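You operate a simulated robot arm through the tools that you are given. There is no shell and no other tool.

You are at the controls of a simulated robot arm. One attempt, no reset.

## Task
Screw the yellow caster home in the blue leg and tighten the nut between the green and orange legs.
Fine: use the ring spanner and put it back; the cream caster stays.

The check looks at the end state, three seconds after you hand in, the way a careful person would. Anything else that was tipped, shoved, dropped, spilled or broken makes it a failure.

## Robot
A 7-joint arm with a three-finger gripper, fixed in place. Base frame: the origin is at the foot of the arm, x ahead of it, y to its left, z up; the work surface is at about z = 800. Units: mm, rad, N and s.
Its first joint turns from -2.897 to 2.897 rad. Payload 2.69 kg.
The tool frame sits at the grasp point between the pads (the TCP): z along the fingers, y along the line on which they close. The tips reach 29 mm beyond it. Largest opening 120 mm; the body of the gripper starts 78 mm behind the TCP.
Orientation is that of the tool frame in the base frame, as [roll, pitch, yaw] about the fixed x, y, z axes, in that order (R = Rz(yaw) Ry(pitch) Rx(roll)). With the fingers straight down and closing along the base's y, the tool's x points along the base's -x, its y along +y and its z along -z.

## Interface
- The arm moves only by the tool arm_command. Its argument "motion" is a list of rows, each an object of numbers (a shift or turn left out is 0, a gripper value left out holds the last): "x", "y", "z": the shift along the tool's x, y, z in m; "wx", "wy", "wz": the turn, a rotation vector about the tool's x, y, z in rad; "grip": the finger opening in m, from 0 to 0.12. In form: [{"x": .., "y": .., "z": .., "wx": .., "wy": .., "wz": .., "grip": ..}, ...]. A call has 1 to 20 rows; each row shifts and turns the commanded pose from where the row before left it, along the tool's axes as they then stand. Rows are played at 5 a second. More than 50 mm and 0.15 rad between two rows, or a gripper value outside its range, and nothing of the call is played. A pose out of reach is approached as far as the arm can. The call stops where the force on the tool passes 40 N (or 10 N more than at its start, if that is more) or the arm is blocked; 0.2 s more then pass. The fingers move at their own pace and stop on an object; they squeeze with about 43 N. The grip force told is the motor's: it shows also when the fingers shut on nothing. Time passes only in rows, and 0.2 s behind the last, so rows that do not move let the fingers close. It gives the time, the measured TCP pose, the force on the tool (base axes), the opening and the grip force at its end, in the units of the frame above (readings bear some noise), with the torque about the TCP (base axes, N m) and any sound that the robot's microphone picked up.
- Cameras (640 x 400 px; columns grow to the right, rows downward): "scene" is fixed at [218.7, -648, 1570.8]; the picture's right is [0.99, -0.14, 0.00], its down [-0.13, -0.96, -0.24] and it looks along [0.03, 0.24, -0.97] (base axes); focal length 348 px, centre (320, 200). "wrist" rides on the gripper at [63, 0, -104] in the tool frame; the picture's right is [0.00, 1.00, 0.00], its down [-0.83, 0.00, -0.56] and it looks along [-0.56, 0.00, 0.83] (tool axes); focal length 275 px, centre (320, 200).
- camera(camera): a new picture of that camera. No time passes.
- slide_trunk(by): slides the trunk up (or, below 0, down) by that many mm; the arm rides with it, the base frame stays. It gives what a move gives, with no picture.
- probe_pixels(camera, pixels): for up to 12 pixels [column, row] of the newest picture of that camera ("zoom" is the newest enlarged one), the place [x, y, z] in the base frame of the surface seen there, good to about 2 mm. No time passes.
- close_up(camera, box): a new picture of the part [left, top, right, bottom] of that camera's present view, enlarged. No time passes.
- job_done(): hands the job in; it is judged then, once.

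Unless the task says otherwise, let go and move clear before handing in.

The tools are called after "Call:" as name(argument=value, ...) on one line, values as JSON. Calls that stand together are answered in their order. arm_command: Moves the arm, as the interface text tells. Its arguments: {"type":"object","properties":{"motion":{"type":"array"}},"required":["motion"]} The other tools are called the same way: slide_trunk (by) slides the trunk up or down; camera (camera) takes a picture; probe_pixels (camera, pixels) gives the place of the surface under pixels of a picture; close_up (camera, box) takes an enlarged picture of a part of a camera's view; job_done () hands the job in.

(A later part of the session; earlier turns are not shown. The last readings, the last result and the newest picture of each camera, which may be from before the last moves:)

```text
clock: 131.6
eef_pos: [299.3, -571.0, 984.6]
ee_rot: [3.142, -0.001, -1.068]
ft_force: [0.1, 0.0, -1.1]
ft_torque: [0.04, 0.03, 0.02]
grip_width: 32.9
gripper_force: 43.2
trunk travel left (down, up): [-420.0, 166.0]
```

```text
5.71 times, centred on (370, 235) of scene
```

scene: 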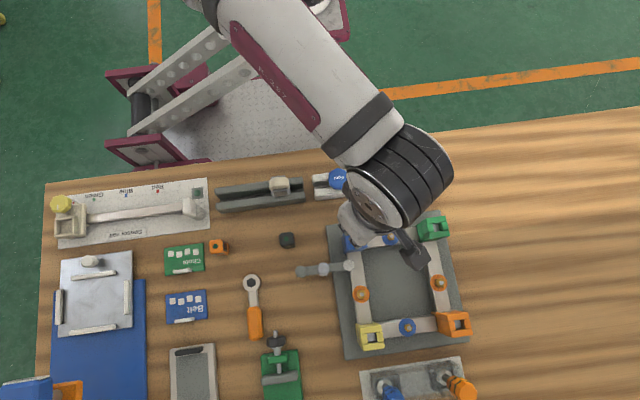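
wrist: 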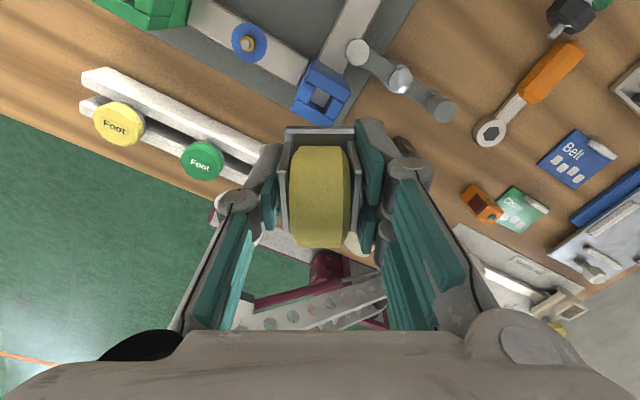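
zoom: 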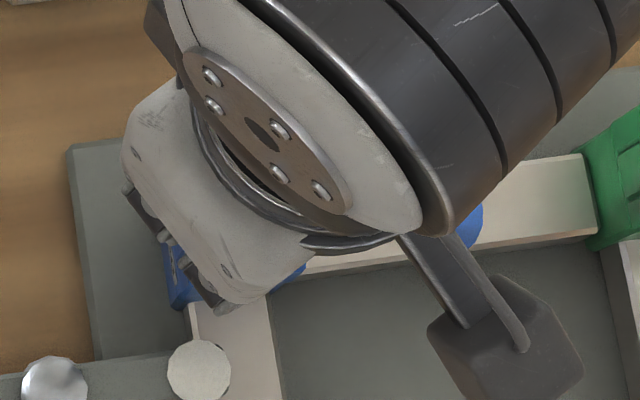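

The plate now hides the hole, so I'll lower in small steps and feel for contact.

Call:
arm_command(motion=[{"z": 0.004}, {"z": 0.004}, {"z": 0.004}, {"z": 0.004}, {}])

Call:
arm_command(motion=[{"z": 0.003}, {"z": 0.003}, {"z": 0.003}, {"z": 0.003}, {}])

```text
clock: 132.8
eef_pos: [299.3, -570.8, 968.9]
ee_rot: [-3.14, 0.001, -1.067]
ft_force: [-0.1, 0.2, -1.6]
ft_torque: [-0.01, -0.04, -0.01]
grip_width: 33.0
gripper_force: 42.5
trunk travel left (down, up): [-420.0, 166.0]
```

```text
clock: 133.9
eef_pos: [300.4, -570.8, 956.6]
ee_rot: [3.141, 0.0, -1.066]
ft_force: [0.6, 1.1, -1.4]
ft_torque: [0.02, 0.03, 0.0]
grip_width: 33.0
gripper_force: 42.8
trunk travel left (down, up): [-420.0, 166.0]
```

No contact yet at z=957. Continuing slowly.

Call:
arm_command(motion=[{"z": 0.002}, {"z": 0.002}, {"z": 0.002}, {"z": 0.002}, {}])

Call:
camera(camera="wrist")

```text
clock: 135.2
eef_pos: [299.1, -569.6, 951.2]
ee_rot: [3.139, -0.003, -1.066]
ft_force: [-1.5, 1.4, 27.7]
ft_torque: [0.08, 0.04, -0.02]
grip_width: 33.3
gripper_force: 42.4
trunk travel left (down, up): [-420.0, 166.0]
```

```text
taken
```

wrist: 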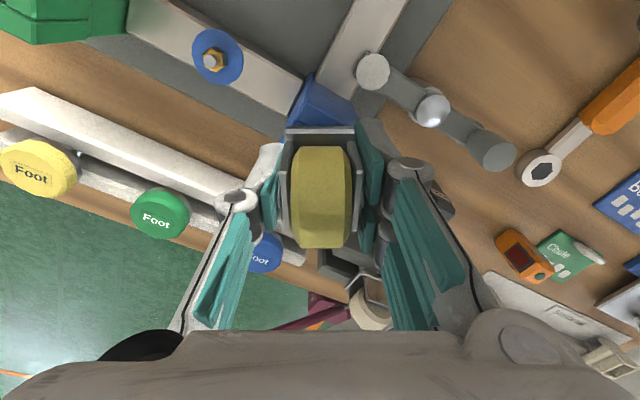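

Contact with ~28 N at z≈951: the stem tip is resting on the threaded insert inside the leg pocket. I'll ease the pressure and begin turning clockwise, watching whether it pulls in.

Call:
arm_command(motion=[{"z": -0.0015}, {}, {"wz": 0.08}, {"wz": 0.08}, {"wz": 0.08}, {}])

Call:
arm_command(motion=[{"wz": 0.1}, {"wz": 0.1}, {"wz": 0.1}, {}])

```text
clock: 136.6
eef_pos: [299.8, -570.4, 950.4]
ee_rot: [-3.141, -0.001, -1.306]
ft_force: [0.6, -4.0, 13.9]
ft_torque: [-0.4, -0.05, -0.01]
grip_width: 33.2
gripper_force: 42.8
trunk travel left (down, up): [-420.0, 166.0]
```

```text
clock: 137.6
eef_pos: [298.8, -570.7, 949.9]
ee_rot: [3.142, -0.001, -1.608]
ft_force: [0.5, -10.5, -5.3]
ft_torque: [-0.77, -0.06, 0.0]
grip_width: 33.0
gripper_force: 42.4
trunk travel left (down, up): [-420.0, 166.0]
```

The thread is engaging: Fz went from +14 to −5 N, so it's being pulled in, and a −10 N side load shows the hole axis is about 1 mm toward −y. I'll shift 1 mm in −y, lower 1 mm and read again.

Call:
arm_command(motion=[{"x": 0.001, "z": 0.001}, {}, {}])

Call:
arm_command(motion=[{"wz": 0.1}, {"wz": 0.1}, {"wz": 0.1}, {}])

```text
clock: 138.3
eef_pos: [300.7, -570.0, 950.0]
ee_rot: [-3.141, -0.001, -1.606]
ft_force: [-1.7, -0.7, 7.6]
ft_torque: [-0.32, 0.1, -0.05]
grip_width: 33.2
gripper_force: 42.9
trunk travel left (down, up): [-420.0, 166.0]
```

```text
clock: 139.3
eef_pos: [299.8, -570.6, 949.6]
ee_rot: [-3.141, 0.001, -1.906]
ft_force: [0.6, 9.4, 13.4]
ft_torque: [0.06, 0.1, 0.01]
grip_width: 33.0
gripper_force: 43.2
trunk travel left (down, up): [-420.0, 166.0]
```

Forces are mixed (Fz 13 N, Fy +9 N), so I'll look at the caster in the grip and at the gap above the leg.

Call:
camera(camera="wrist")

Call:
close_up(camera="wrist", box=[250, 80, 390, 260])

Call:
close_up(camera="scene", box=[320, 200, 400, 260])

```text
taken
```

wrist: 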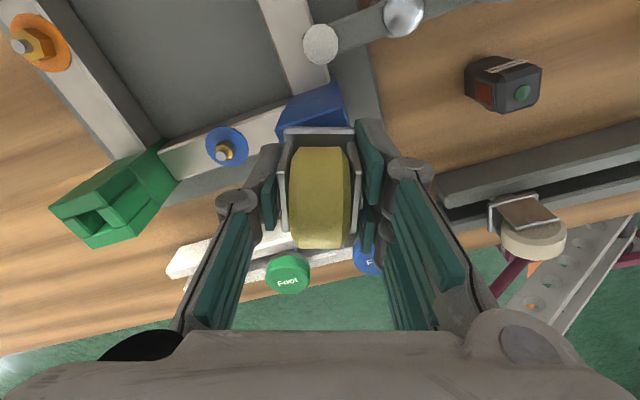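

```text
2.22 times, centred on (320, 170) of wrist
```

zoom: 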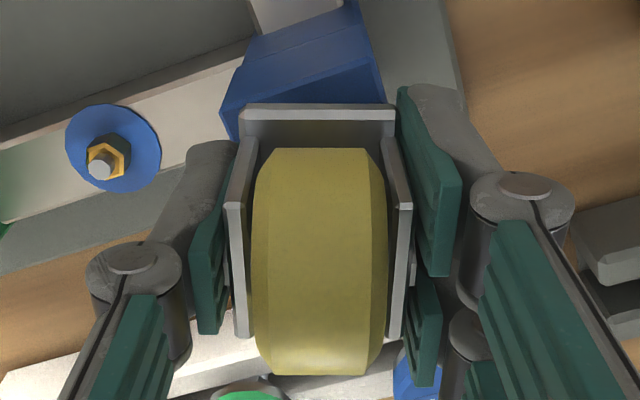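

```text
6.67 times, centred on (360, 230) of scene
```

zoom: 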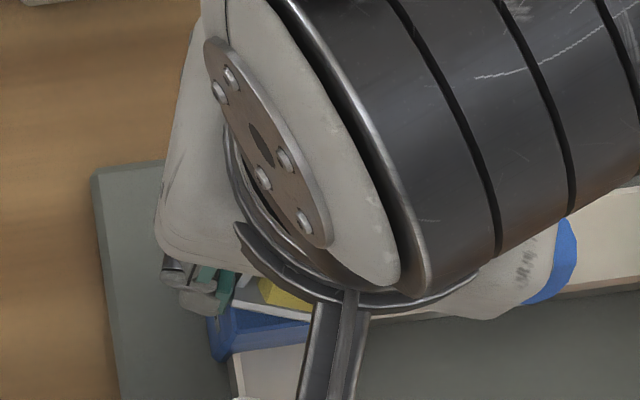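

The caster sits straight in the grip and is within ~1 mm of the leg axis. I'll keep turning clockwise with light downward pressure and watch z and forces.

Call:
arm_command(motion=[{"wz": 0.1}, {"wz": 0.1}, {"wz": 0.1}, {"wz": 0.1}, {"wz": 0.1}])

Call:
arm_command(motion=[{"wz": 0.1}, {"wz": 0.1}, {"wz": 0.1}, {"wz": 0.1}, {"wz": 0.1}])

```text
clock: 140.6
eef_pos: [299.4, -570.5, 948.2]
ee_rot: [3.141, 0.001, -2.406]
ft_force: [3.4, 8.2, -1.6]
ft_torque: [0.11, 0.03, -0.02]
grip_width: 33.0
gripper_force: 43.5
trunk travel left (down, up): [-420.0, 166.0]
```

```text
clock: 141.8
eef_pos: [300.0, -569.7, 947.8]
ee_rot: [3.137, 0.0, -2.907]
ft_force: [-1.1, 13.5, -10.6]
ft_torque: [0.2, 0.12, 0.02]
grip_width: 33.3
gripper_force: 43.1
trunk travel left (down, up): [-420.0, 166.0]
```

Now it's clearly threading in: z dropped ~1.8 mm and Fz is −10 N. I'll follow it down at about 1.6 mm per radian and trim the +13 N side load by 1.2 mm in +y.

Call:
arm_command(motion=[{"x": -0.0003, "y": 0.0012, "z": 0.0009}, {}])

Call:
arm_command(motion=[{"wz": 0.1, "z": 0.00016}, {"wz": 0.1, "z": 0.00016}, {"wz": 0.1, "z": 0.00016}, {"wz": 0.1, "z": 0.00016}, {"wz": 0.1, "z": 0.00016}])

```text
clock: 142.3
eef_pos: [299.5, -569.6, 948.8]
ee_rot: [3.141, 0.001, -2.907]
ft_force: [-1.5, 9.1, -6.3]
ft_torque: [0.31, 0.12, 0.01]
grip_width: 33.4
gripper_force: 43.1
trunk travel left (down, up): [-420.0, 166.0]
```

```text
clock: 143.6
eef_pos: [299.5, -569.8, 948.5]
ee_rot: [-3.14, 0.001, 2.873]
ft_force: [-3.2, 10.9, 5.9]
ft_torque: [0.29, 0.22, 0.0]
grip_width: 33.2
gripper_force: 43.0
trunk travel left (down, up): [-420.0, 166.0]
```

Side load remains (+11 N in y), meaning the leg axis is about 2.5 mm toward +y. I'll shift there and continue turning.

Call:
arm_command(motion=[{"x": 0.0007, "y": 0.0011}, {"x": 0.0007, "y": 0.0011}, {}])

Call:
arm_command(motion=[{"wz": 0.1, "z": 0.00015}, {"wz": 0.1, "z": 0.00015}, {"wz": 0.1, "z": 0.00015}, {"wz": 0.1, "z": 0.00015}, {"wz": 0.1, "z": 0.00015}])

```text
clock: 144.3
eef_pos: [299.4, -568.9, 948.1]
ee_rot: [-3.136, 0.004, 2.878]
ft_force: [3.9, -14.9, 0.3]
ft_torque: [-0.28, 0.2, 0.0]
grip_width: 32.9
gripper_force: 42.7
trunk travel left (down, up): [-420.0, 166.0]
```

```text
clock: 145.6
eef_pos: [300.7, -570.3, 946.8]
ee_rot: [-3.139, 0.003, 2.376]
ft_force: [5.1, -25.8, 1.1]
ft_torque: [-0.58, 0.04, 0.03]
grip_width: 33.0
gripper_force: 42.9
trunk travel left (down, up): [-420.0, 166.0]
```

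The correction overshot (Fy −26 N; lateral stiffness ≈10 N/mm). I'll step back ~1.8 mm and continue with smaller trims.

Call:
arm_command(motion=[{"x": -0.0015, "y": -0.00105}, {}, {}])

Call:
arm_command(motion=[{"wz": 0.1, "z": 0.00015}, {"wz": 0.1, "z": 0.00015}, {"wz": 0.1, "z": 0.00015}, {}])

Call:
camera(camera="wrist")

```text
clock: 146.3
eef_pos: [299.9, -568.9, 947.1]
ee_rot: [-3.141, 0.0, 2.376]
ft_force: [5.2, -17.1, 7.6]
ft_torque: [-0.68, -0.14, 0.01]
grip_width: 32.7
gripper_force: 42.6
trunk travel left (down, up): [-420.0, 166.0]
```

```text
clock: 147.3
eef_pos: [299.5, -569.7, 946.3]
ee_rot: [3.141, 0.0, 2.074]
ft_force: [5.0, -18.6, 6.8]
ft_torque: [-0.66, -0.24, 0.02]
grip_width: 33.4
gripper_force: 42.6
trunk travel left (down, up): [-420.0, 166.0]
```

```text
taken
```

wrist: 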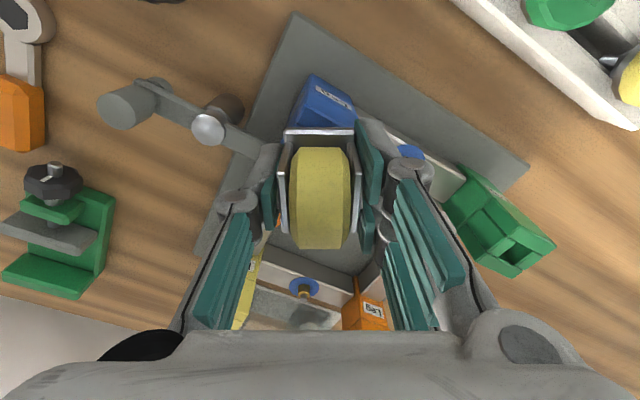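

Threading continues (z now 946.3 after ~180°). I'll trim the remaining −18 N side load and keep going.

Call:
arm_command(motion=[{"x": -0.0015, "y": -0.0004}, {}, {}])

Call:
arm_command(motion=[{"wz": 0.1, "z": 0.00014}, {"wz": 0.1, "z": 0.00014}, {"wz": 0.1, "z": 0.00014}, {}])

```text
clock: 148.2
eef_pos: [300.3, -570.4, 946.4]
ee_rot: [3.139, -0.002, 2.075]
ft_force: [2.1, -1.4, 12.0]
ft_torque: [-0.33, -0.25, 0.05]
grip_width: 32.8
gripper_force: 43.3
trunk travel left (down, up): [-420.0, 166.0]
```

```text
clock: 149.2
eef_pos: [298.8, -569.6, 946.4]
ee_rot: [3.139, -0.002, 1.776]
ft_force: [3.5, 6.2, 7.0]
ft_torque: [-0.01, -0.2, 0.02]
grip_width: 33.0
gripper_force: 43.0
trunk travel left (down, up): [-420.0, 166.0]
```

Side loads are now small. Continuing to turn with matched descent.

Call:
arm_command(motion=[{"wz": 0.1, "z": 0.00013}, {"wz": 0.1, "z": 0.00013}, {"wz": 0.1, "z": 0.00013}, {"wz": 0.1, "z": 0.00013}])

Call:
arm_command(motion=[{"wz": 0.1, "z": 0.00013}, {"wz": 0.1, "z": 0.00013}, {"wz": 0.1, "z": 0.00013}, {"wz": 0.1, "z": 0.00013}])

```text
clock: 150.2
eef_pos: [299.8, -570.5, 946.4]
ee_rot: [-3.141, -0.002, 1.376]
ft_force: [4.3, 11.3, -1.5]
ft_torque: [0.15, -0.13, -0.02]
grip_width: 32.7
gripper_force: 43.1
trunk travel left (down, up): [-420.0, 166.0]
```

```text
clock: 151.2
eef_pos: [300.1, -569.6, 944.5]
ee_rot: [-3.141, -0.003, 0.976]
ft_force: [3.5, 12.4, -9.1]
ft_torque: [0.31, -0.05, -0.05]
grip_width: 32.8
gripper_force: 43.0
trunk travel left (down, up): [-420.0, 166.0]
```

Pulling in faster now (Fz −9 N). I'll lower 1.2 mm, trim, and continue.

Call:
arm_command(motion=[{"x": 0.0008, "y": -0.0003, "z": 0.0012}, {}])

Call:
arm_command(motion=[{"wz": 0.1, "z": 0.0002}, {"wz": 0.1, "z": 0.0002}, {"wz": 0.1, "z": 0.0002}, {}])

Call:
arm_command(motion=[{"wz": 0.1, "z": 0.0002}, {"wz": 0.1, "z": 0.0002}, {"wz": 0.1, "z": 0.0002}, {}])

```text
clock: 151.8
eef_pos: [300.4, -569.7, 946.0]
ee_rot: [3.139, -0.002, 0.978]
ft_force: [3.0, 8.7, -1.1]
ft_torque: [0.53, -0.15, 0.04]
grip_width: 33.1
gripper_force: 42.8
trunk travel left (down, up): [-420.0, 166.0]
```

```text
clock: 152.8
eef_pos: [301.0, -569.1, 944.7]
ee_rot: [3.139, 0.001, 0.676]
ft_force: [6.3, 5.2, 9.8]
ft_torque: [0.31, -0.33, -0.03]
grip_width: 33.0
gripper_force: 43.0
trunk travel left (down, up): [-420.0, 166.0]
```

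```text
clock: 153.8
eef_pos: [300.8, -569.8, 944.4]
ee_rot: [3.139, -0.001, 0.377]
ft_force: [12.6, 4.6, 20.7]
ft_torque: [0.07, -0.32, -0.01]
grip_width: 33.0
gripper_force: 42.9
trunk travel left (down, up): [-420.0, 166.0]
```

Overall it has sunk ~7 mm over 4.6 rad (≈1.5 mm/rad), so it is threading; home should be near 20 mm. I'll ease the pressure, trim sideways, and turn to near the wrist limit before regripping higher (the fingertips are only ~5 mm above the leg top).

Call:
arm_command(motion=[{"x": 0.0008, "z": -0.0013}, {}, {"wz": 0.1}, {"wz": 0.1}, {"wz": 0.1}, {}])

Call:
arm_command(motion=[{"wz": 0.1}, {"wz": 0.1}, {"wz": 0.1}, {}])

Call:
camera(camera="wrist")

```text
clock: 155.2
eef_pos: [300.6, -569.7, 943.7]
ee_rot: [-3.138, 0.001, 0.074]
ft_force: [3.4, -9.6, -15.6]
ft_torque: [-0.41, -0.14, -0.02]
grip_width: 32.9
gripper_force: 42.4
trunk travel left (down, up): [-420.0, 166.0]
```

```text
clock: 156.2
eef_pos: [300.0, -569.2, 944.0]
ee_rot: [-3.138, -0.001, -0.224]
ft_force: [-3.1, -8.5, -16.2]
ft_torque: [-0.15, 0.11, 0.01]
grip_width: 33.0
gripper_force: 43.7
trunk travel left (down, up): [-420.0, 166.0]
```

```text
taken
```

wrist: 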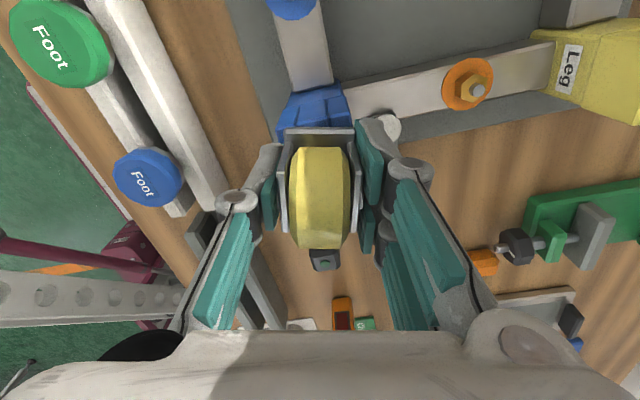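

Good: it's pulling itself in (Fz −16 N) and the wrist is near its limit at yaw −13°. I'll ease the load, open the fingers, rise 11 mm and rotate back 180° for a higher regrip.

Call:
arm_command(motion=[{"x": -0.0001, "y": 0.0007, "z": 0.0013}, {}, {"grip": 0.045}, {"grip": 0.07}, {}, {"z": -0.004}, {"z": -0.004}, {"z": -0.003}, {}])

Call:
camera(camera="wrist")

Call:
close_up(camera="scene", box=[320, 200, 400, 260])

```text
clock: 158.2
eef_pos: [300.3, -570.4, 954.2]
ee_rot: [-3.141, 0.0, -0.224]
ft_force: [-0.5, 0.9, 0.7]
ft_torque: [-0.04, 0.0, 0.0]
grip_width: 69.8
gripper_force: 0.1
trunk travel left (down, up): [-420.0, 166.0]
```

```text
taken
```

wrist: 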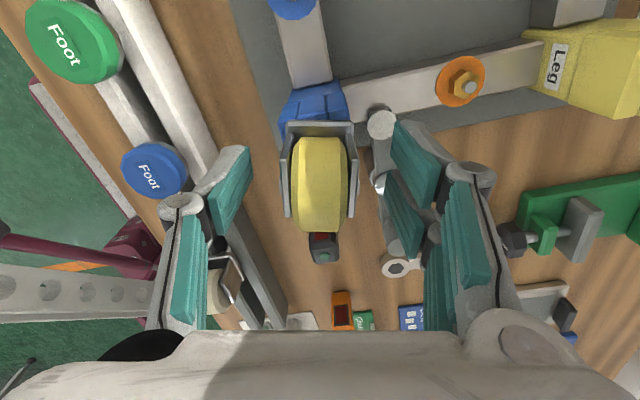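

```text
6.67 times, centred on (360, 230) of scene
```

zoom: 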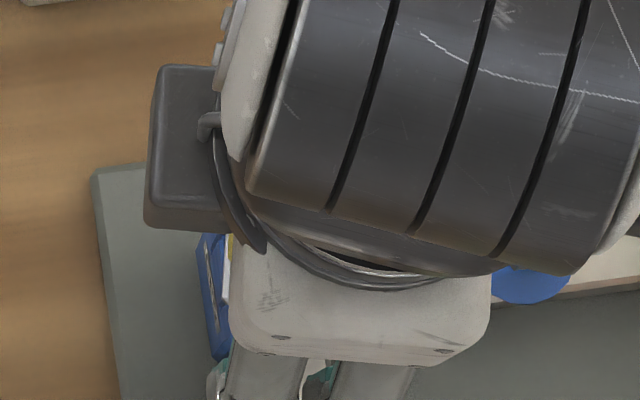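

The caster stays standing upright in the leg after release. I'll probe it to get its true centre and plate height.

Call:
close_up(camera="wrist", box=[250, 70, 390, 250])

Call:
probe_pixels(camera="wrist", pixels=[[319, 126], [292, 126], [348, 126], [319, 150], [319, 180], [319, 210], [287, 180], [352, 180], [288, 205], [351, 205], [305, 95], [345, 95]])

```text
2.22 times, centred on (320, 160) of wrist
```

zoom: 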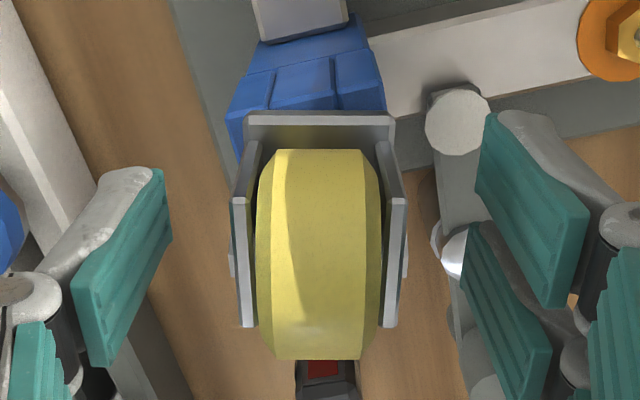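

```text
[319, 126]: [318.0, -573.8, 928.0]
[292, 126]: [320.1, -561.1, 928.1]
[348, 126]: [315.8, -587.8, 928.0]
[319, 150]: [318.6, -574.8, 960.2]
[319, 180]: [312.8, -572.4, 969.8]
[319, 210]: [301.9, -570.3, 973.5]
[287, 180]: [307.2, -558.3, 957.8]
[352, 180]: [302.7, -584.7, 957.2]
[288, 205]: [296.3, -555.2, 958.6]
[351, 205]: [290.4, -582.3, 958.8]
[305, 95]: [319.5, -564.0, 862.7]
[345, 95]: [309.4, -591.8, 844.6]
```

The plate top is at z≈928, so about 15 mm remains to the leg top (910). Rotating the open gripper back 180° around it.

Call:
arm_command(motion=[{"wz": -0.15}, {"wz": -0.15}, {"wz": -0.15}, {"wz": -0.15}, {"wz": -0.15}, {"wz": -0.15}, {"wz": -0.15}, {"wz": -0.15}, {"wz": -0.15}, {"wz": -0.15}, {"wz": -0.15}, {"wz": -0.15}, {"wz": -0.15}, {"wz": -0.15}, {"wz": -0.15}, {"wz": -0.15}, {"wz": -0.15}, {"wz": -0.15}, {"wz": -0.15}, {"wz": -0.15}])

Call:
arm_command(motion=[{"wz": -0.1416}, {}])

Call:
camera(camera="wrist")

```text
clock: 162.3
eef_pos: [301.3, -570.6, 953.3]
ee_rot: [-3.141, -0.001, 2.778]
ft_force: [-0.3, 0.3, -0.5]
ft_torque: [0.02, -0.03, 0.0]
grip_width: 69.9
gripper_force: 0.1
trunk travel left (down, up): [-420.0, 166.0]
```

```text
clock: 162.9
eef_pos: [301.1, -570.6, 953.9]
ee_rot: [-3.141, 0.001, 2.918]
ft_force: [-0.9, 0.5, -0.9]
ft_torque: [-0.01, 0.0, 0.0]
grip_width: 69.9
gripper_force: 0.0
trunk travel left (down, up): [-420.0, 166.0]
```

```text
taken
```

wrist: 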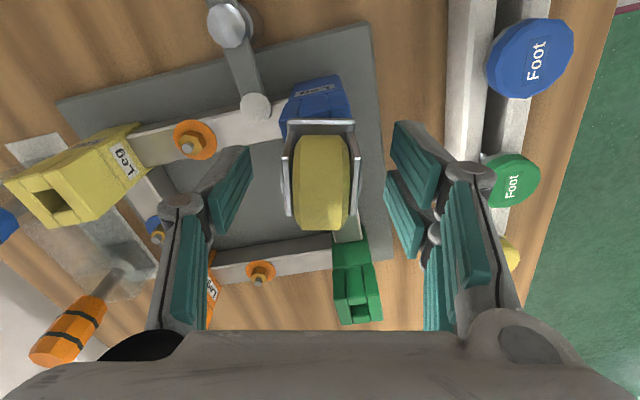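

Aligned and centred again at yaw 167°. Closing on the side plates at this higher position and checking loads.

Call:
arm_command(motion=[{"grip": 0.0}, {}, {}, {}])

Call:
arm_command(motion=[{"wz": 0.1, "z": 0.00015}, {"wz": 0.1, "z": 0.00015}, {"wz": 0.1, "z": 0.00015}, {"wz": 0.1, "z": 0.00015}])

```text
clock: 163.9
eef_pos: [301.1, -570.2, 953.3]
ee_rot: [-3.141, 0.002, 2.916]
ft_force: [-0.1, 4.8, 6.3]
ft_torque: [0.24, 0.02, 0.02]
grip_width: 33.5
gripper_force: 43.1
trunk travel left (down, up): [-420.0, 166.0]
```

```text
clock: 164.9
eef_pos: [301.4, -570.6, 954.3]
ee_rot: [-3.14, 0.002, 2.515]
ft_force: [0.1, 0.2, 9.1]
ft_torque: [0.24, 0.13, 0.04]
grip_width: 33.4
gripper_force: 42.2
trunk travel left (down, up): [-420.0, 166.0]
```

Smooth. Continuing the turn in longer runs.

Call:
arm_command(motion=[{"wz": 0.1, "z": 0.00014}, {"wz": 0.1, "z": 0.00014}, {"wz": 0.1, "z": 0.00014}, {"wz": 0.1, "z": 0.00014}, {"wz": 0.1, "z": 0.00014}, {"wz": 0.1, "z": 0.00014}])

Call:
arm_command(motion=[{"wz": 0.1, "z": 0.00014}, {"wz": 0.1, "z": 0.00014}, {"wz": 0.1, "z": 0.00014}, {"wz": 0.1, "z": 0.00014}, {"wz": 0.1, "z": 0.00014}, {"wz": 0.1, "z": 0.00014}])

```text
clock: 166.3
eef_pos: [300.5, -570.4, 954.2]
ee_rot: [3.141, 0.002, 1.914]
ft_force: [0.2, -11.1, 12.8]
ft_torque: [-0.2, 0.09, 0.15]
grip_width: 33.7
gripper_force: 43.1
trunk travel left (down, up): [-420.0, 166.0]
```

```text
clock: 167.8
eef_pos: [300.0, -571.5, 954.0]
ee_rot: [-3.142, 0.002, 1.314]
ft_force: [-2.6, -13.0, 23.0]
ft_torque: [-0.41, 0.12, 0.11]
grip_width: 33.3
gripper_force: 42.9
trunk travel left (down, up): [-420.0, 166.0]
```

Fz is rising (23 N) without further sinking and a small resisting torque (0.1–0.15 N·m) has appeared, so the stem may have bottomed. I'll look at the caster in the grip and probe its height.

Call:
camera(camera="wrist")

Call:
close_up(camera="wrist", box=[240, 70, 400, 260])

Call:
probe_pixels(camera="wrist", pixels=[[319, 126], [292, 126], [348, 126], [319, 124], [319, 180], [319, 210], [319, 220], [300, 100], [340, 100], [320, 100], [310, 110], [335, 110]])

```text
taken
```

wrist: 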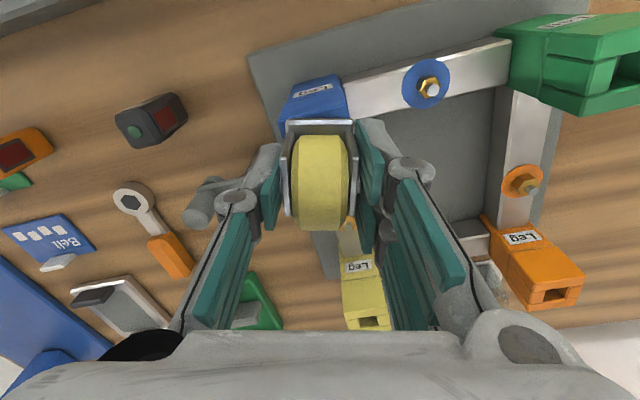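

```text
2.11 times, centred on (320, 165) of wrist
```

zoom: 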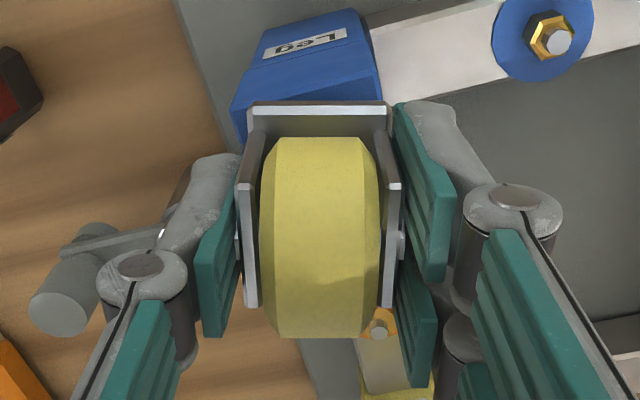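

```text
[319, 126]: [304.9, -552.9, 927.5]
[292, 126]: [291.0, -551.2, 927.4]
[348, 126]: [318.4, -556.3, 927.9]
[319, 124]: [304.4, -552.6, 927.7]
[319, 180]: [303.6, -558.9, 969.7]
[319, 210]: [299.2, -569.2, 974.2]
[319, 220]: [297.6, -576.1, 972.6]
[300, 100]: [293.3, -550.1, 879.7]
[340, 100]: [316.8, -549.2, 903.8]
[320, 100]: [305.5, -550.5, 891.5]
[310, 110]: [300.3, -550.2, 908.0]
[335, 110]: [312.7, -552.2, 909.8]
```

The plate top stays at 927.6 (17 mm above the leg, the same height it had over the rack floor), so the stem tip seems to be at the pocket floor. To know whether it is truly threaded, I'll pull up slightly and see if it resists.

Call:
arm_command(motion=[{"z": -0.0012}, {"z": -0.0012}, {}])

Call:
arm_command(motion=[{"z": -0.0012}, {}])

```text
clock: 168.6
eef_pos: [299.6, -570.9, 954.7]
ee_rot: [3.141, -0.002, 1.317]
ft_force: [-4.1, -17.4, -3.2]
ft_torque: [-1.23, 0.23, 0.02]
grip_width: 33.4
gripper_force: 43.1
trunk travel left (down, up): [-420.0, 166.0]
```

```text
clock: 169.2
eef_pos: [299.7, -570.1, 954.7]
ee_rot: [-3.14, -0.004, 1.316]
ft_force: [-5.8, -15.1, -21.0]
ft_torque: [-0.52, 0.15, -0.01]
grip_width: 33.3
gripper_force: 43.5
trunk travel left (down, up): [-420.0, 166.0]
```

It strongly resists being pulled up (−21 N), so the stem is genuinely threaded, and it no longer sinks when turned – i.e. bottomed. I'll press lightly again, trim sideways, and turn a bit more to be sure it's fully home.

Call:
arm_command(motion=[{"x": -0.001, "y": -0.0001, "z": 0.001}, {"z": 0.001}, {}])

Call:
arm_command(motion=[{"wz": 0.1}, {"wz": 0.1}, {"wz": 0.1}, {"wz": 0.1}, {"wz": 0.1}, {}])

Call:
probe_pixels(camera="wrist", pixels=[[319, 126]])

```text
clock: 169.9
eef_pos: [299.8, -569.9, 956.3]
ee_rot: [3.139, -0.004, 1.316]
ft_force: [0.2, 5.6, -0.5]
ft_torque: [0.73, 0.08, 0.01]
grip_width: 33.2
gripper_force: 42.9
trunk travel left (down, up): [-420.0, 166.0]
```

```text
clock: 171.3
eef_pos: [301.1, -569.7, 953.5]
ee_rot: [-3.14, -0.001, 0.814]
ft_force: [2.6, 15.5, 8.8]
ft_torque: [1.1, -0.6, 0.0]
grip_width: 33.5
gripper_force: 43.1
trunk travel left (down, up): [-420.0, 166.0]
```

```text
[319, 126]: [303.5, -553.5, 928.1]
```

I'll take a new picture and probe the plate's height again.

Call:
camera(camera="wrist")

Call:
close_up(camera="wrist", box=[240, 70, 400, 260])

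Call:
probe_pixels(camera="wrist", pixels=[[319, 125], [300, 125], [340, 125], [310, 126], [330, 126], [319, 210], [319, 205], [319, 215], [300, 108], [335, 108], [310, 112], [325, 112]])

```text
taken
```

wrist: 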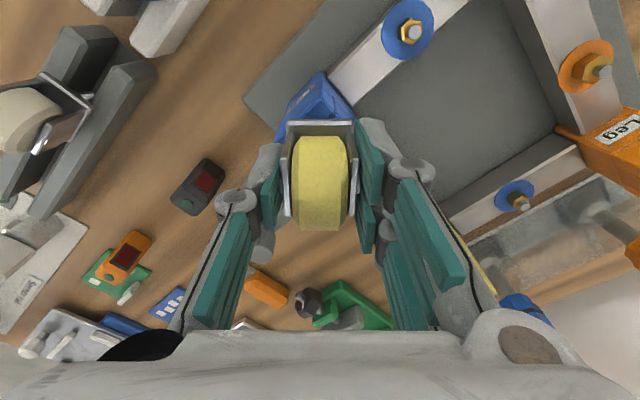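

```text
2.11 times, centred on (320, 165) of wrist
```

zoom: 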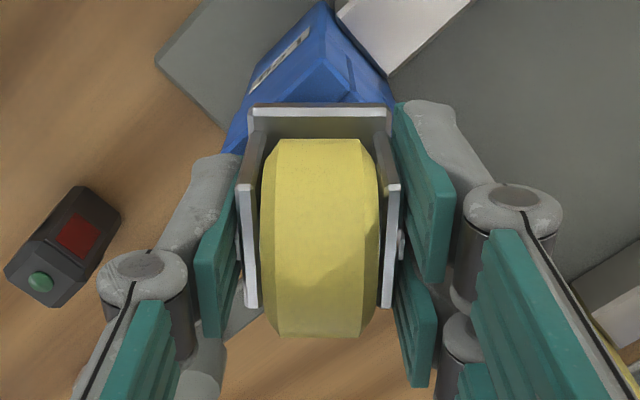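

```text
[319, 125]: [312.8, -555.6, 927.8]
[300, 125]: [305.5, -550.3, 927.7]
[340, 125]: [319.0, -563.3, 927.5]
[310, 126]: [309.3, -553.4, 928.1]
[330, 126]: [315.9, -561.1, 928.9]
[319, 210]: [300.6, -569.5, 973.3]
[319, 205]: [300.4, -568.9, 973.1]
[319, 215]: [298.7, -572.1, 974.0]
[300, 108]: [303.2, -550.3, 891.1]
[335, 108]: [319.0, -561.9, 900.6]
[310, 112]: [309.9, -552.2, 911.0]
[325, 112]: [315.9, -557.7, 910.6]
```

The plate height is unchanged at 928 after two more radians, so the screw has reached its end. I'll trim the side load and do one more well-aligned turn to be certain, then release.

Call:
arm_command(motion=[{"x": 0.0009, "y": -0.0005}, {}])

Call:
arm_command(motion=[{"wz": 0.1}, {"wz": 0.1}, {"wz": 0.1}, {"wz": 0.1}, {}])

```text
clock: 171.9
eef_pos: [300.5, -571.0, 954.8]
ee_rot: [3.14, 0.002, 0.817]
ft_force: [2.9, 6.4, 7.5]
ft_torque: [0.84, -0.67, -0.01]
grip_width: 33.2
gripper_force: 43.0
trunk travel left (down, up): [-420.0, 166.0]
```

```text
clock: 173.2
eef_pos: [300.7, -569.5, 953.4]
ee_rot: [3.139, 0.001, 0.413]
ft_force: [-0.7, 0.4, 12.3]
ft_torque: [0.14, -0.32, -0.09]
grip_width: 33.3
gripper_force: 42.5
trunk travel left (down, up): [-420.0, 166.0]
```

Loads are nearly zero laterally. Another half radian, then re-check height.

Call:
arm_command(motion=[{"wz": 0.1}, {"wz": 0.1}, {"wz": 0.1}, {"wz": 0.1}, {"wz": 0.1}, {}])

Call:
camera(camera="wrist")

Call:
probe_pixels(camera="wrist", pixels=[[319, 125], [300, 125], [340, 125], [310, 126], [330, 126], [319, 210], [319, 205], [319, 215], [305, 112], [310, 112], [320, 112], [325, 112]])

```text
clock: 174.6
eef_pos: [300.2, -570.1, 955.0]
ee_rot: [3.139, 0.0, -0.087]
ft_force: [-4.8, -2.7, 14.4]
ft_torque: [-0.07, 0.1, -0.06]
grip_width: 33.5
gripper_force: 42.4
trunk travel left (down, up): [-420.0, 166.0]
```

```text
taken
```

wrist: 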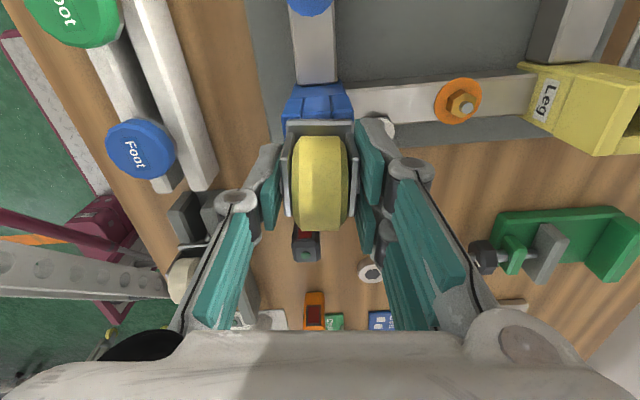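

```text
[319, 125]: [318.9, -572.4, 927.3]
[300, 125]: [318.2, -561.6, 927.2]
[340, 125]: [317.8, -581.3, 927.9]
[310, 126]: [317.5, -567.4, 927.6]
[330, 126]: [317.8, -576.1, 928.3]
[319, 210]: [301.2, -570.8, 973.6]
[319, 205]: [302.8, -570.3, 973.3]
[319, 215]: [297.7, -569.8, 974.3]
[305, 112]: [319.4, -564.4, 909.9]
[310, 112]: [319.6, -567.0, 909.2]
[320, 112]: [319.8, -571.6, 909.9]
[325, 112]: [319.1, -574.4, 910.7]
```

Plate height holds at 927.7 — the screw is at its end. I'll release, back away upward and inspect from the side.

Call:
arm_command(motion=[{"z": -0.0008}, {}, {"grip": 0.045}, {"grip": 0.07}, {"grip": 0.09}, {"z": -0.01}, {"z": -0.03}, {"z": -0.04}, {"z": -0.04}])

Call:
camera(camera="wrist")

```text
clock: 176.6
eef_pos: [300.4, -571.9, 1075.5]
ee_rot: [-3.141, 0.0, -0.084]
ft_force: [0.2, -0.8, 0.5]
ft_torque: [0.04, 0.01, 0.02]
grip_width: 90.2
gripper_force: 0.1
trunk travel left (down, up): [-420.0, 166.0]
```

```text
taken
```

wrist: 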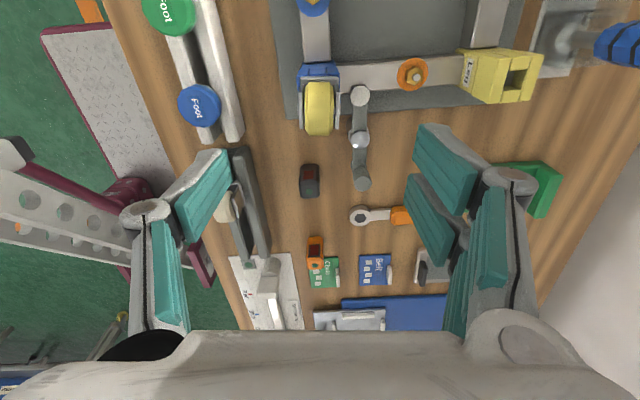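

The caster stands on the blue leg at (318,105). I'll take a low side view by moving east inside the frame area and tilting the camera toward the horizontal.

Call:
arm_command(motion=[{"x": 0.0363, "y": -0.0037, "grip": 0.12}, {"x": 0.0363, "y": -0.0037}, {"x": 0.0363, "y": -0.0037}, {"wy": -0.15}, {"wy": -0.15}, {"wy": -0.15}, {"wy": -0.15}, {"x": 0.0235, "z": 0.0343}, {"x": 0.0235, "z": 0.0343}, {}])

Call:
camera(camera="wrist")

```text
clock: 178.8
eef_pos: [409.2, -570.5, 992.1]
ee_rot: [-3.141, 0.601, -0.082]
ft_force: [0.1, 0.4, -0.2]
ft_torque: [-0.01, 0.0, 0.02]
grip_width: 119.9
gripper_force: 0.1
trunk travel left (down, up): [-420.0, 166.0]
```

```text
taken
```

wrist: 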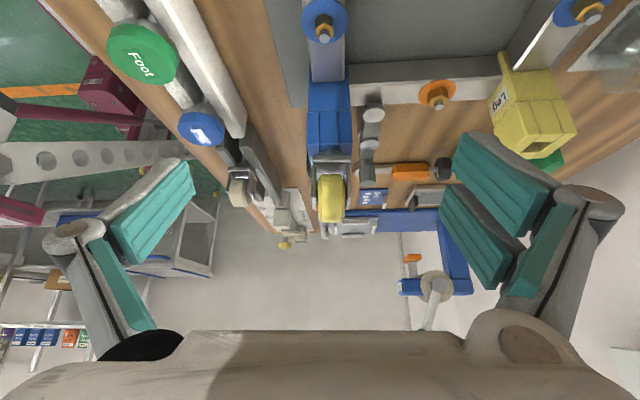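

Call:
close_up(camera="wrist", box=[285, 70, 375, 240])

Call:
probe_pixels(camera="wrist", pixels=[[330, 152], [330, 156], [330, 148], [330, 160], [330, 145], [320, 156], [340, 156], [330, 185], [330, 205], [318, 170], [346, 170], [330, 218]])

```text
2.35 times, centred on (330, 155) of wrist
```

zoom: 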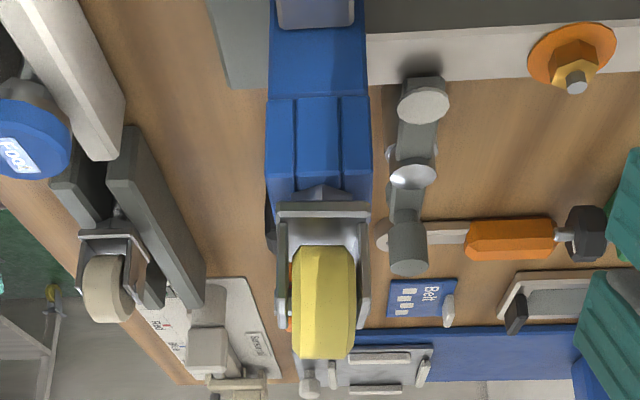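

```text
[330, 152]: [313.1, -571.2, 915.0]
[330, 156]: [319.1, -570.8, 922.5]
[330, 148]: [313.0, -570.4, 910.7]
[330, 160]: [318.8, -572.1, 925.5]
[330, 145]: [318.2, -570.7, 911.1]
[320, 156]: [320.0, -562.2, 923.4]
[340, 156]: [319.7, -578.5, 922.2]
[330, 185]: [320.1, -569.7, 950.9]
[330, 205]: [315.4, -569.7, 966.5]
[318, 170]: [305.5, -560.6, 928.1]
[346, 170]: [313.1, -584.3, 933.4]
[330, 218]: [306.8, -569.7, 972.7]
```

There's a collar under the plate (seen at zoom (320,193)) that reaches down to the leg top at z≈910.7 – so the shoulder is seated. I'll get closer to check there's no remaining gap.

Call:
close_up(camera="wrist", box=[305, 130, 355, 175])

Call:
arm_command(motion=[{"x": 0.0212, "z": 0.031}, {"wy": -0.1}, {"wy": -0.1}, {}])

Call:
camera(camera="wrist")

```text
8.89 times, centred on (330, 152) of wrist
```

zoom: 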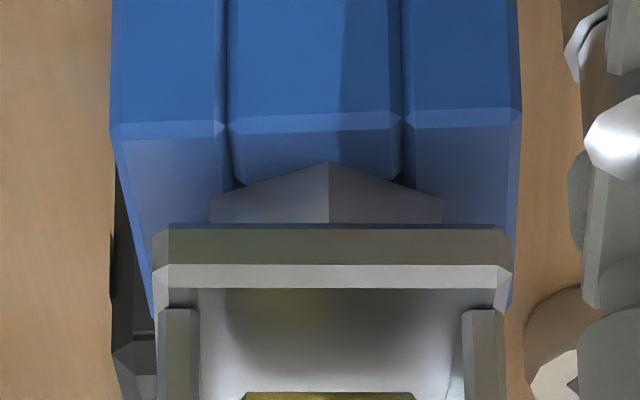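

```text
clock: 179.8
eef_pos: [410.8, -568.5, 956.2]
ee_rot: [3.141, 0.802, -0.084]
ft_force: [-0.3, 0.2, -0.5]
ft_torque: [0.01, 0.0, 0.0]
grip_width: 120.1
gripper_force: 0.0
trunk travel left (down, up): [-420.0, 166.0]
```

```text
taken
```

wrist: 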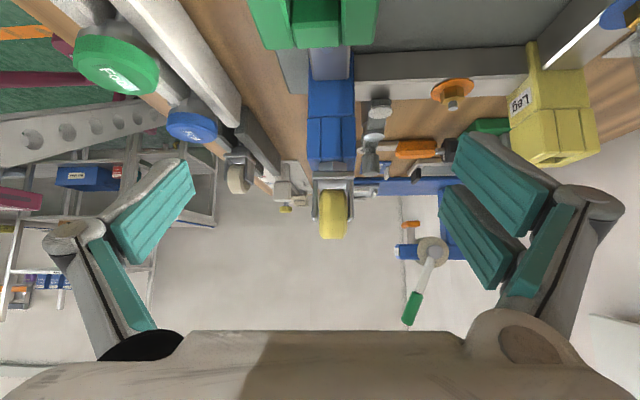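

Call:
close_up(camera="wrist", box=[305, 145, 360, 200])

Call:
probe_pixels(camera="zoom", pixels=[[320, 200], [320, 180], [320, 190], [320, 210], [320, 220], [320, 230], [320, 240], [320, 250], [320, 170], [320, 160], [320, 150], [320, 140]])

```text
7.27 times, centred on (332, 172) of wrist
```

zoom: 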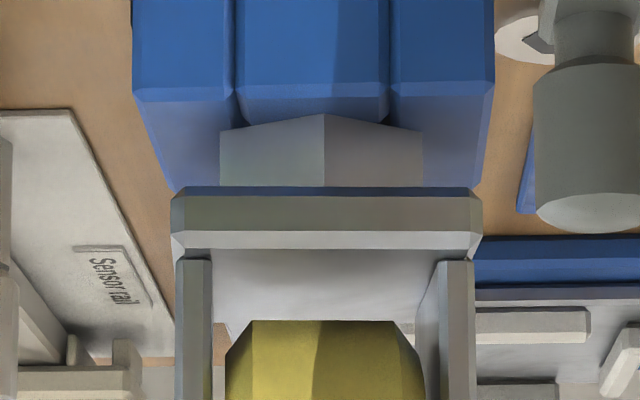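

```text
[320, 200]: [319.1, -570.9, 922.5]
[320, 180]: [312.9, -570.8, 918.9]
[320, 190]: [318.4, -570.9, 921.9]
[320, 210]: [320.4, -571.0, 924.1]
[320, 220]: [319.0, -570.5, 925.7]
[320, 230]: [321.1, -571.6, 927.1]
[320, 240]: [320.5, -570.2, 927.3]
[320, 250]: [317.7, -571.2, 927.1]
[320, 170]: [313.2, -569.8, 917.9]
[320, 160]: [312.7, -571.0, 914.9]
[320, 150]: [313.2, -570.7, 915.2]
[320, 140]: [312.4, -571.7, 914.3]
```

Call:
probe_pixels(camera="zoom", pixels=[[320, 130], [320, 124], [320, 119], [326, 119], [320, 108], [320, 103], [320, 97], [260, 130], [390, 130], [260, 120], [390, 120], [160, 120]])

Call:
close_up(camera="wrist", box=[315, 152, 350, 176])

```text
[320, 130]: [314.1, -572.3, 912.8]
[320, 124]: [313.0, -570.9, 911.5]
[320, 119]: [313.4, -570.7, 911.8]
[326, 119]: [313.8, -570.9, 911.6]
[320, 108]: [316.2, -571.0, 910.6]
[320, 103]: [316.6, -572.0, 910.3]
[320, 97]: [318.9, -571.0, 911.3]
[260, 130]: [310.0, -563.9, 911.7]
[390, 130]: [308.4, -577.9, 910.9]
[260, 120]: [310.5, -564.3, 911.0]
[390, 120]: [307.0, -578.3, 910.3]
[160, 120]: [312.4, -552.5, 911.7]
```

```text
16.00 times, centred on (332, 164) of wrist
```

zoom: 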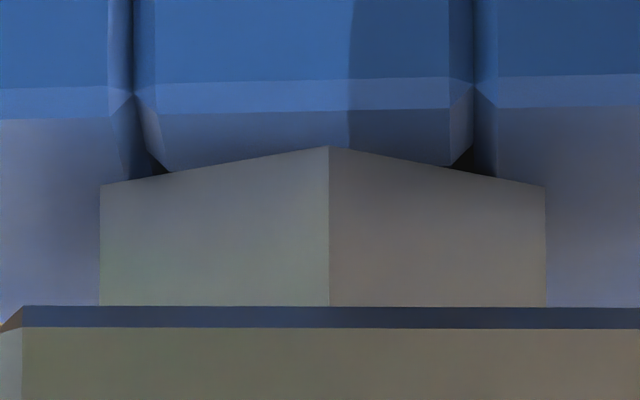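

The hex collar's lower edge sits on the leg top (z≈910.5–911.5) with no visible gap, so the caster is home. Now I'll use this low viewpoint to see how the reference nut sits, for comparison with the target nut.

Call:
close_up(camera="wrist", box=[425, 70, 480, 120])

Call:
probe_pixels(camera="zoom", pixels=[[320, 270], [320, 250], [320, 230], [320, 210], [320, 190], [320, 170], [320, 150], [320, 130], [300, 200], [340, 200], [320, 300], [320, 280]])

```text
8.00 times, centred on (452, 95) of wrist
```

zoom: 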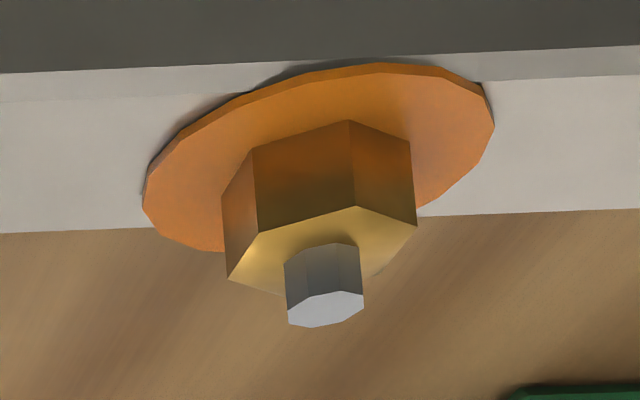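

```text
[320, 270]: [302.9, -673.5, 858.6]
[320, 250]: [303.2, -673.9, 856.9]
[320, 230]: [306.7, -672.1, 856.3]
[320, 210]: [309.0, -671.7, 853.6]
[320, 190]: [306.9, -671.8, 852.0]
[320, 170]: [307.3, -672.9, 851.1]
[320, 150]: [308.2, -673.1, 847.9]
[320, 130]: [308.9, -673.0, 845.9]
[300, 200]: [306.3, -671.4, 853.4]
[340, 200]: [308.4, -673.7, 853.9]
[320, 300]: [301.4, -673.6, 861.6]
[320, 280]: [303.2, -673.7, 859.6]
```

The reference nut sits flush on its washer: 845.5–856.5, with the bolt ~5.5 mm proud; the target's top at 856.2 matches. I'll get the same low view of the target nut to be sure, moving up first and turning to yaw 90°.

Call:
arm_command(motion=[{"x": -0.0249, "z": -0.0242}, {"x": -0.0249, "z": -0.0242}, {"x": -0.0249, "z": -0.0242}, {"wy": 0.1333}, {"wy": 0.1333}, {"wy": 0.1333}, {"wy": 0.1333}, {"wy": 0.1333}, {"wy": 0.1333}, {"wz": -0.1383}, {"wz": -0.1383}, {"wz": -0.1383}, {"wz": -0.1383}, {"wz": -0.1383}, {"wz": -0.1383}, {"wz": -0.1383}, {"wz": -0.1383}, {"wz": -0.1383}, {"wz": -0.1383}, {"wz": -0.1383}])

Call:
arm_command(motion=[{"wz": -0.1383}, {"wy": -0.1333}, {"wy": -0.1333}, {"wy": -0.1333}, {"wy": -0.1333}, {"wy": -0.1333}, {"wy": -0.1333}, {"x": 0.0239, "z": 0.0232}, {"x": 0.0239, "z": 0.0232}, {}])

Call:
camera(camera="wrist")

```text
clock: 183.9
eef_pos: [410.7, -567.7, 1059.7]
ee_rot: [3.14, 0.001, 1.438]
ft_force: [0.1, -0.3, 0.2]
ft_torque: [-0.03, 0.01, -0.01]
grip_width: 120.1
gripper_force: 0.1
trunk travel left (down, up): [-420.0, 166.0]
```

```text
clock: 186.2
eef_pos: [411.1, -567.3, 990.8]
ee_rot: [3.14, 0.801, 1.574]
ft_force: [1.4, 0.0, 0.0]
ft_torque: [0.0, -0.01, 0.04]
grip_width: 119.9
gripper_force: 0.1
trunk travel left (down, up): [-420.0, 166.0]
```

```text
taken
```

wrist: 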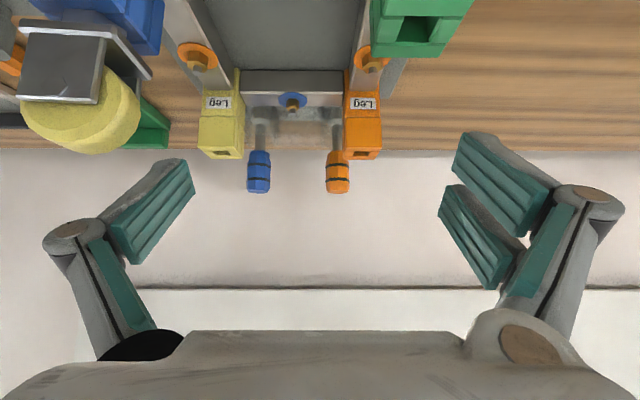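

Both nuts are visible: the target at (370,65) and the reference at (198,60). I'll enlarge both to compare how they sit.

Call:
close_up(camera="wrist", box=[345, 40, 400, 85])

Call:
close_up(camera="wrist", box=[170, 35, 225, 80])

```text
8.89 times, centred on (372, 62) of wrist
```

zoom: 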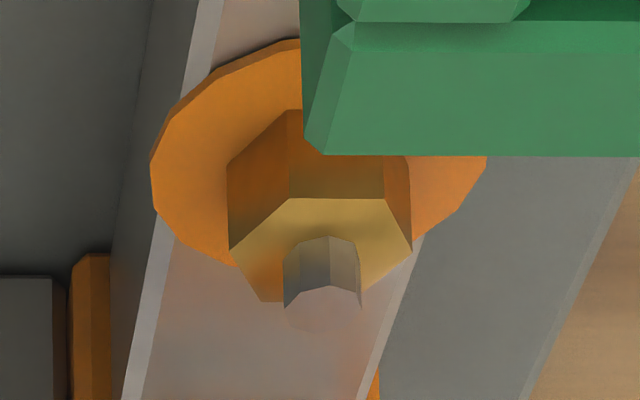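

```text
8.89 times, centred on (198, 58) of wrist
```

zoom: 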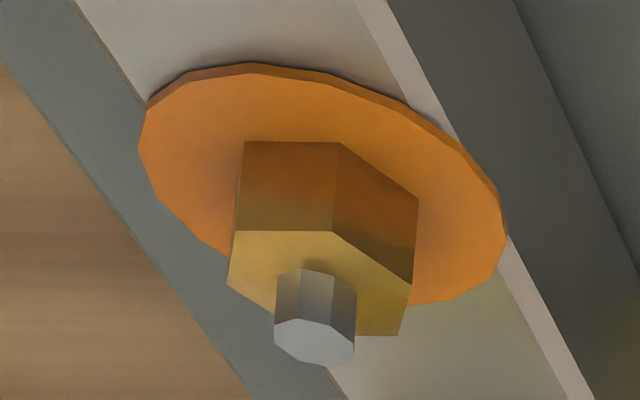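

The target nut sits flush on its washer exactly like the reference, with the same bolt protrusion. I'll rise, straighten the tool and move clear, then inspect the whole scene.

Call:
arm_command(motion=[{"x": -0.0345, "z": -0.0335}, {"x": -0.0345, "z": -0.0335}, {"x": -0.0345, "z": -0.0335}, {"wy": 0.1333}, {"wy": 0.1333}, {"wy": 0.1333}, {"wy": 0.1333}, {"wy": 0.1333}, {"wy": 0.1333}, {"x": 0.004, "y": -0.045}, {"x": 0.004, "y": -0.045}, {"x": 0.004, "y": -0.045}, {"x": 0.004, "y": -0.045}, {"x": 0.004, "y": -0.045}, {"x": 0.004, "y": -0.045}, {"x": 0.004, "y": -0.045}, {"x": 0.004, "y": -0.045}, {}])

Call:
camera(camera="scene")

```text
clock: 189.9
eef_pos: [50.9, -539.1, 1136.1]
ee_rot: [3.14, 0.0, 1.576]
ft_force: [0.3, -0.3, 0.3]
ft_torque: [-0.03, 0.0, 0.01]
grip_width: 120.2
gripper_force: 0.1
trunk travel left (down, up): [-420.0, 166.0]
```

```text
taken
```

scene: 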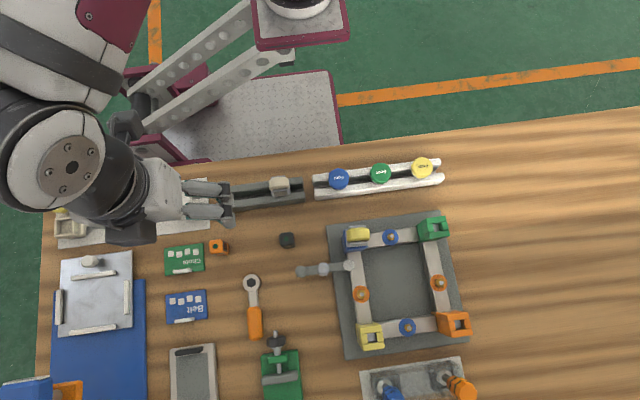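

Everything looks in place: caster on the blue leg (358,237), spanner at (252,305), cream caster at (279,186). I'll zoom in for a final check on the nut, caster and spanner.

Call:
close_up(camera="scene", box=[320, 200, 480, 360])

Call:
close_up(camera="scene", box=[200, 220, 360, 400])

Call:
close_up(camera="scene", box=[422, 270, 454, 296])

Call:
close_up(camera="scene", box=[338, 220, 378, 255])

```text
2.50 times, centred on (400, 280) of scene
```

zoom: 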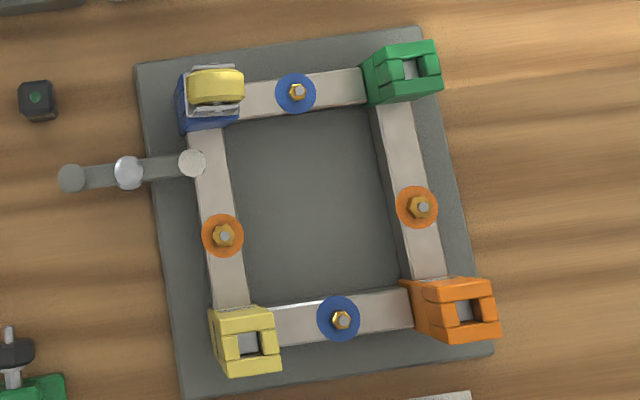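

```text
2.22 times, centred on (280, 310) of scene
```

zoom: 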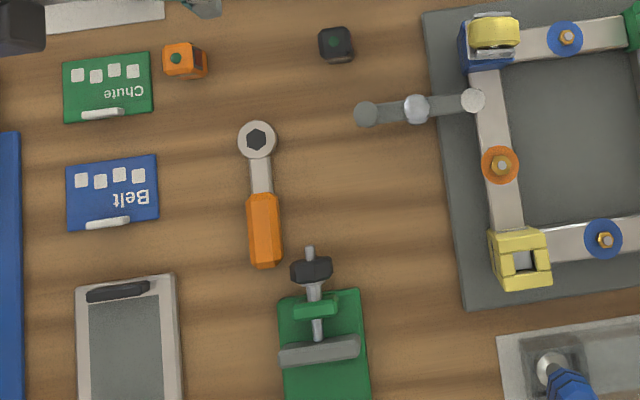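

```text
15.38 times, centred on (438, 283) of scene
```

zoom: 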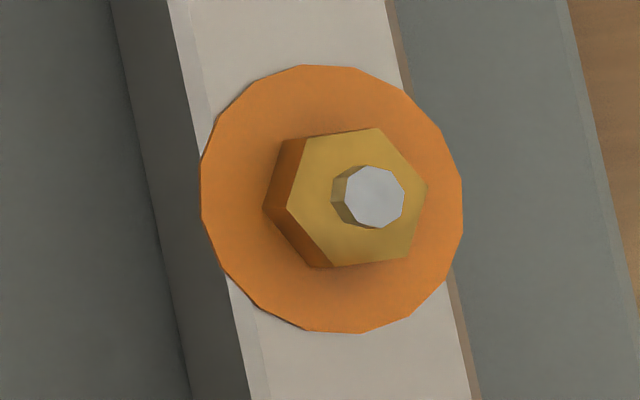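

```text
11.43 times, centred on (358, 238) of scene
```

zoom: 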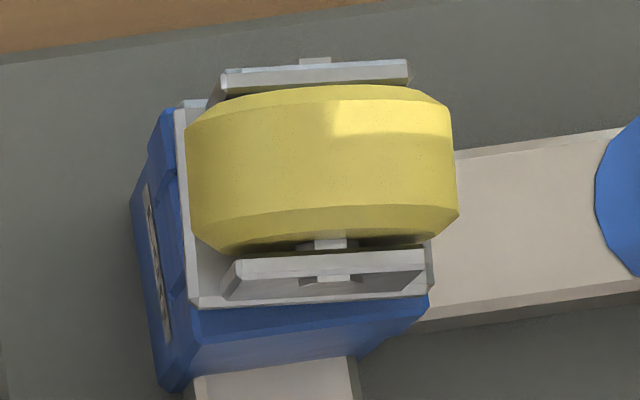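

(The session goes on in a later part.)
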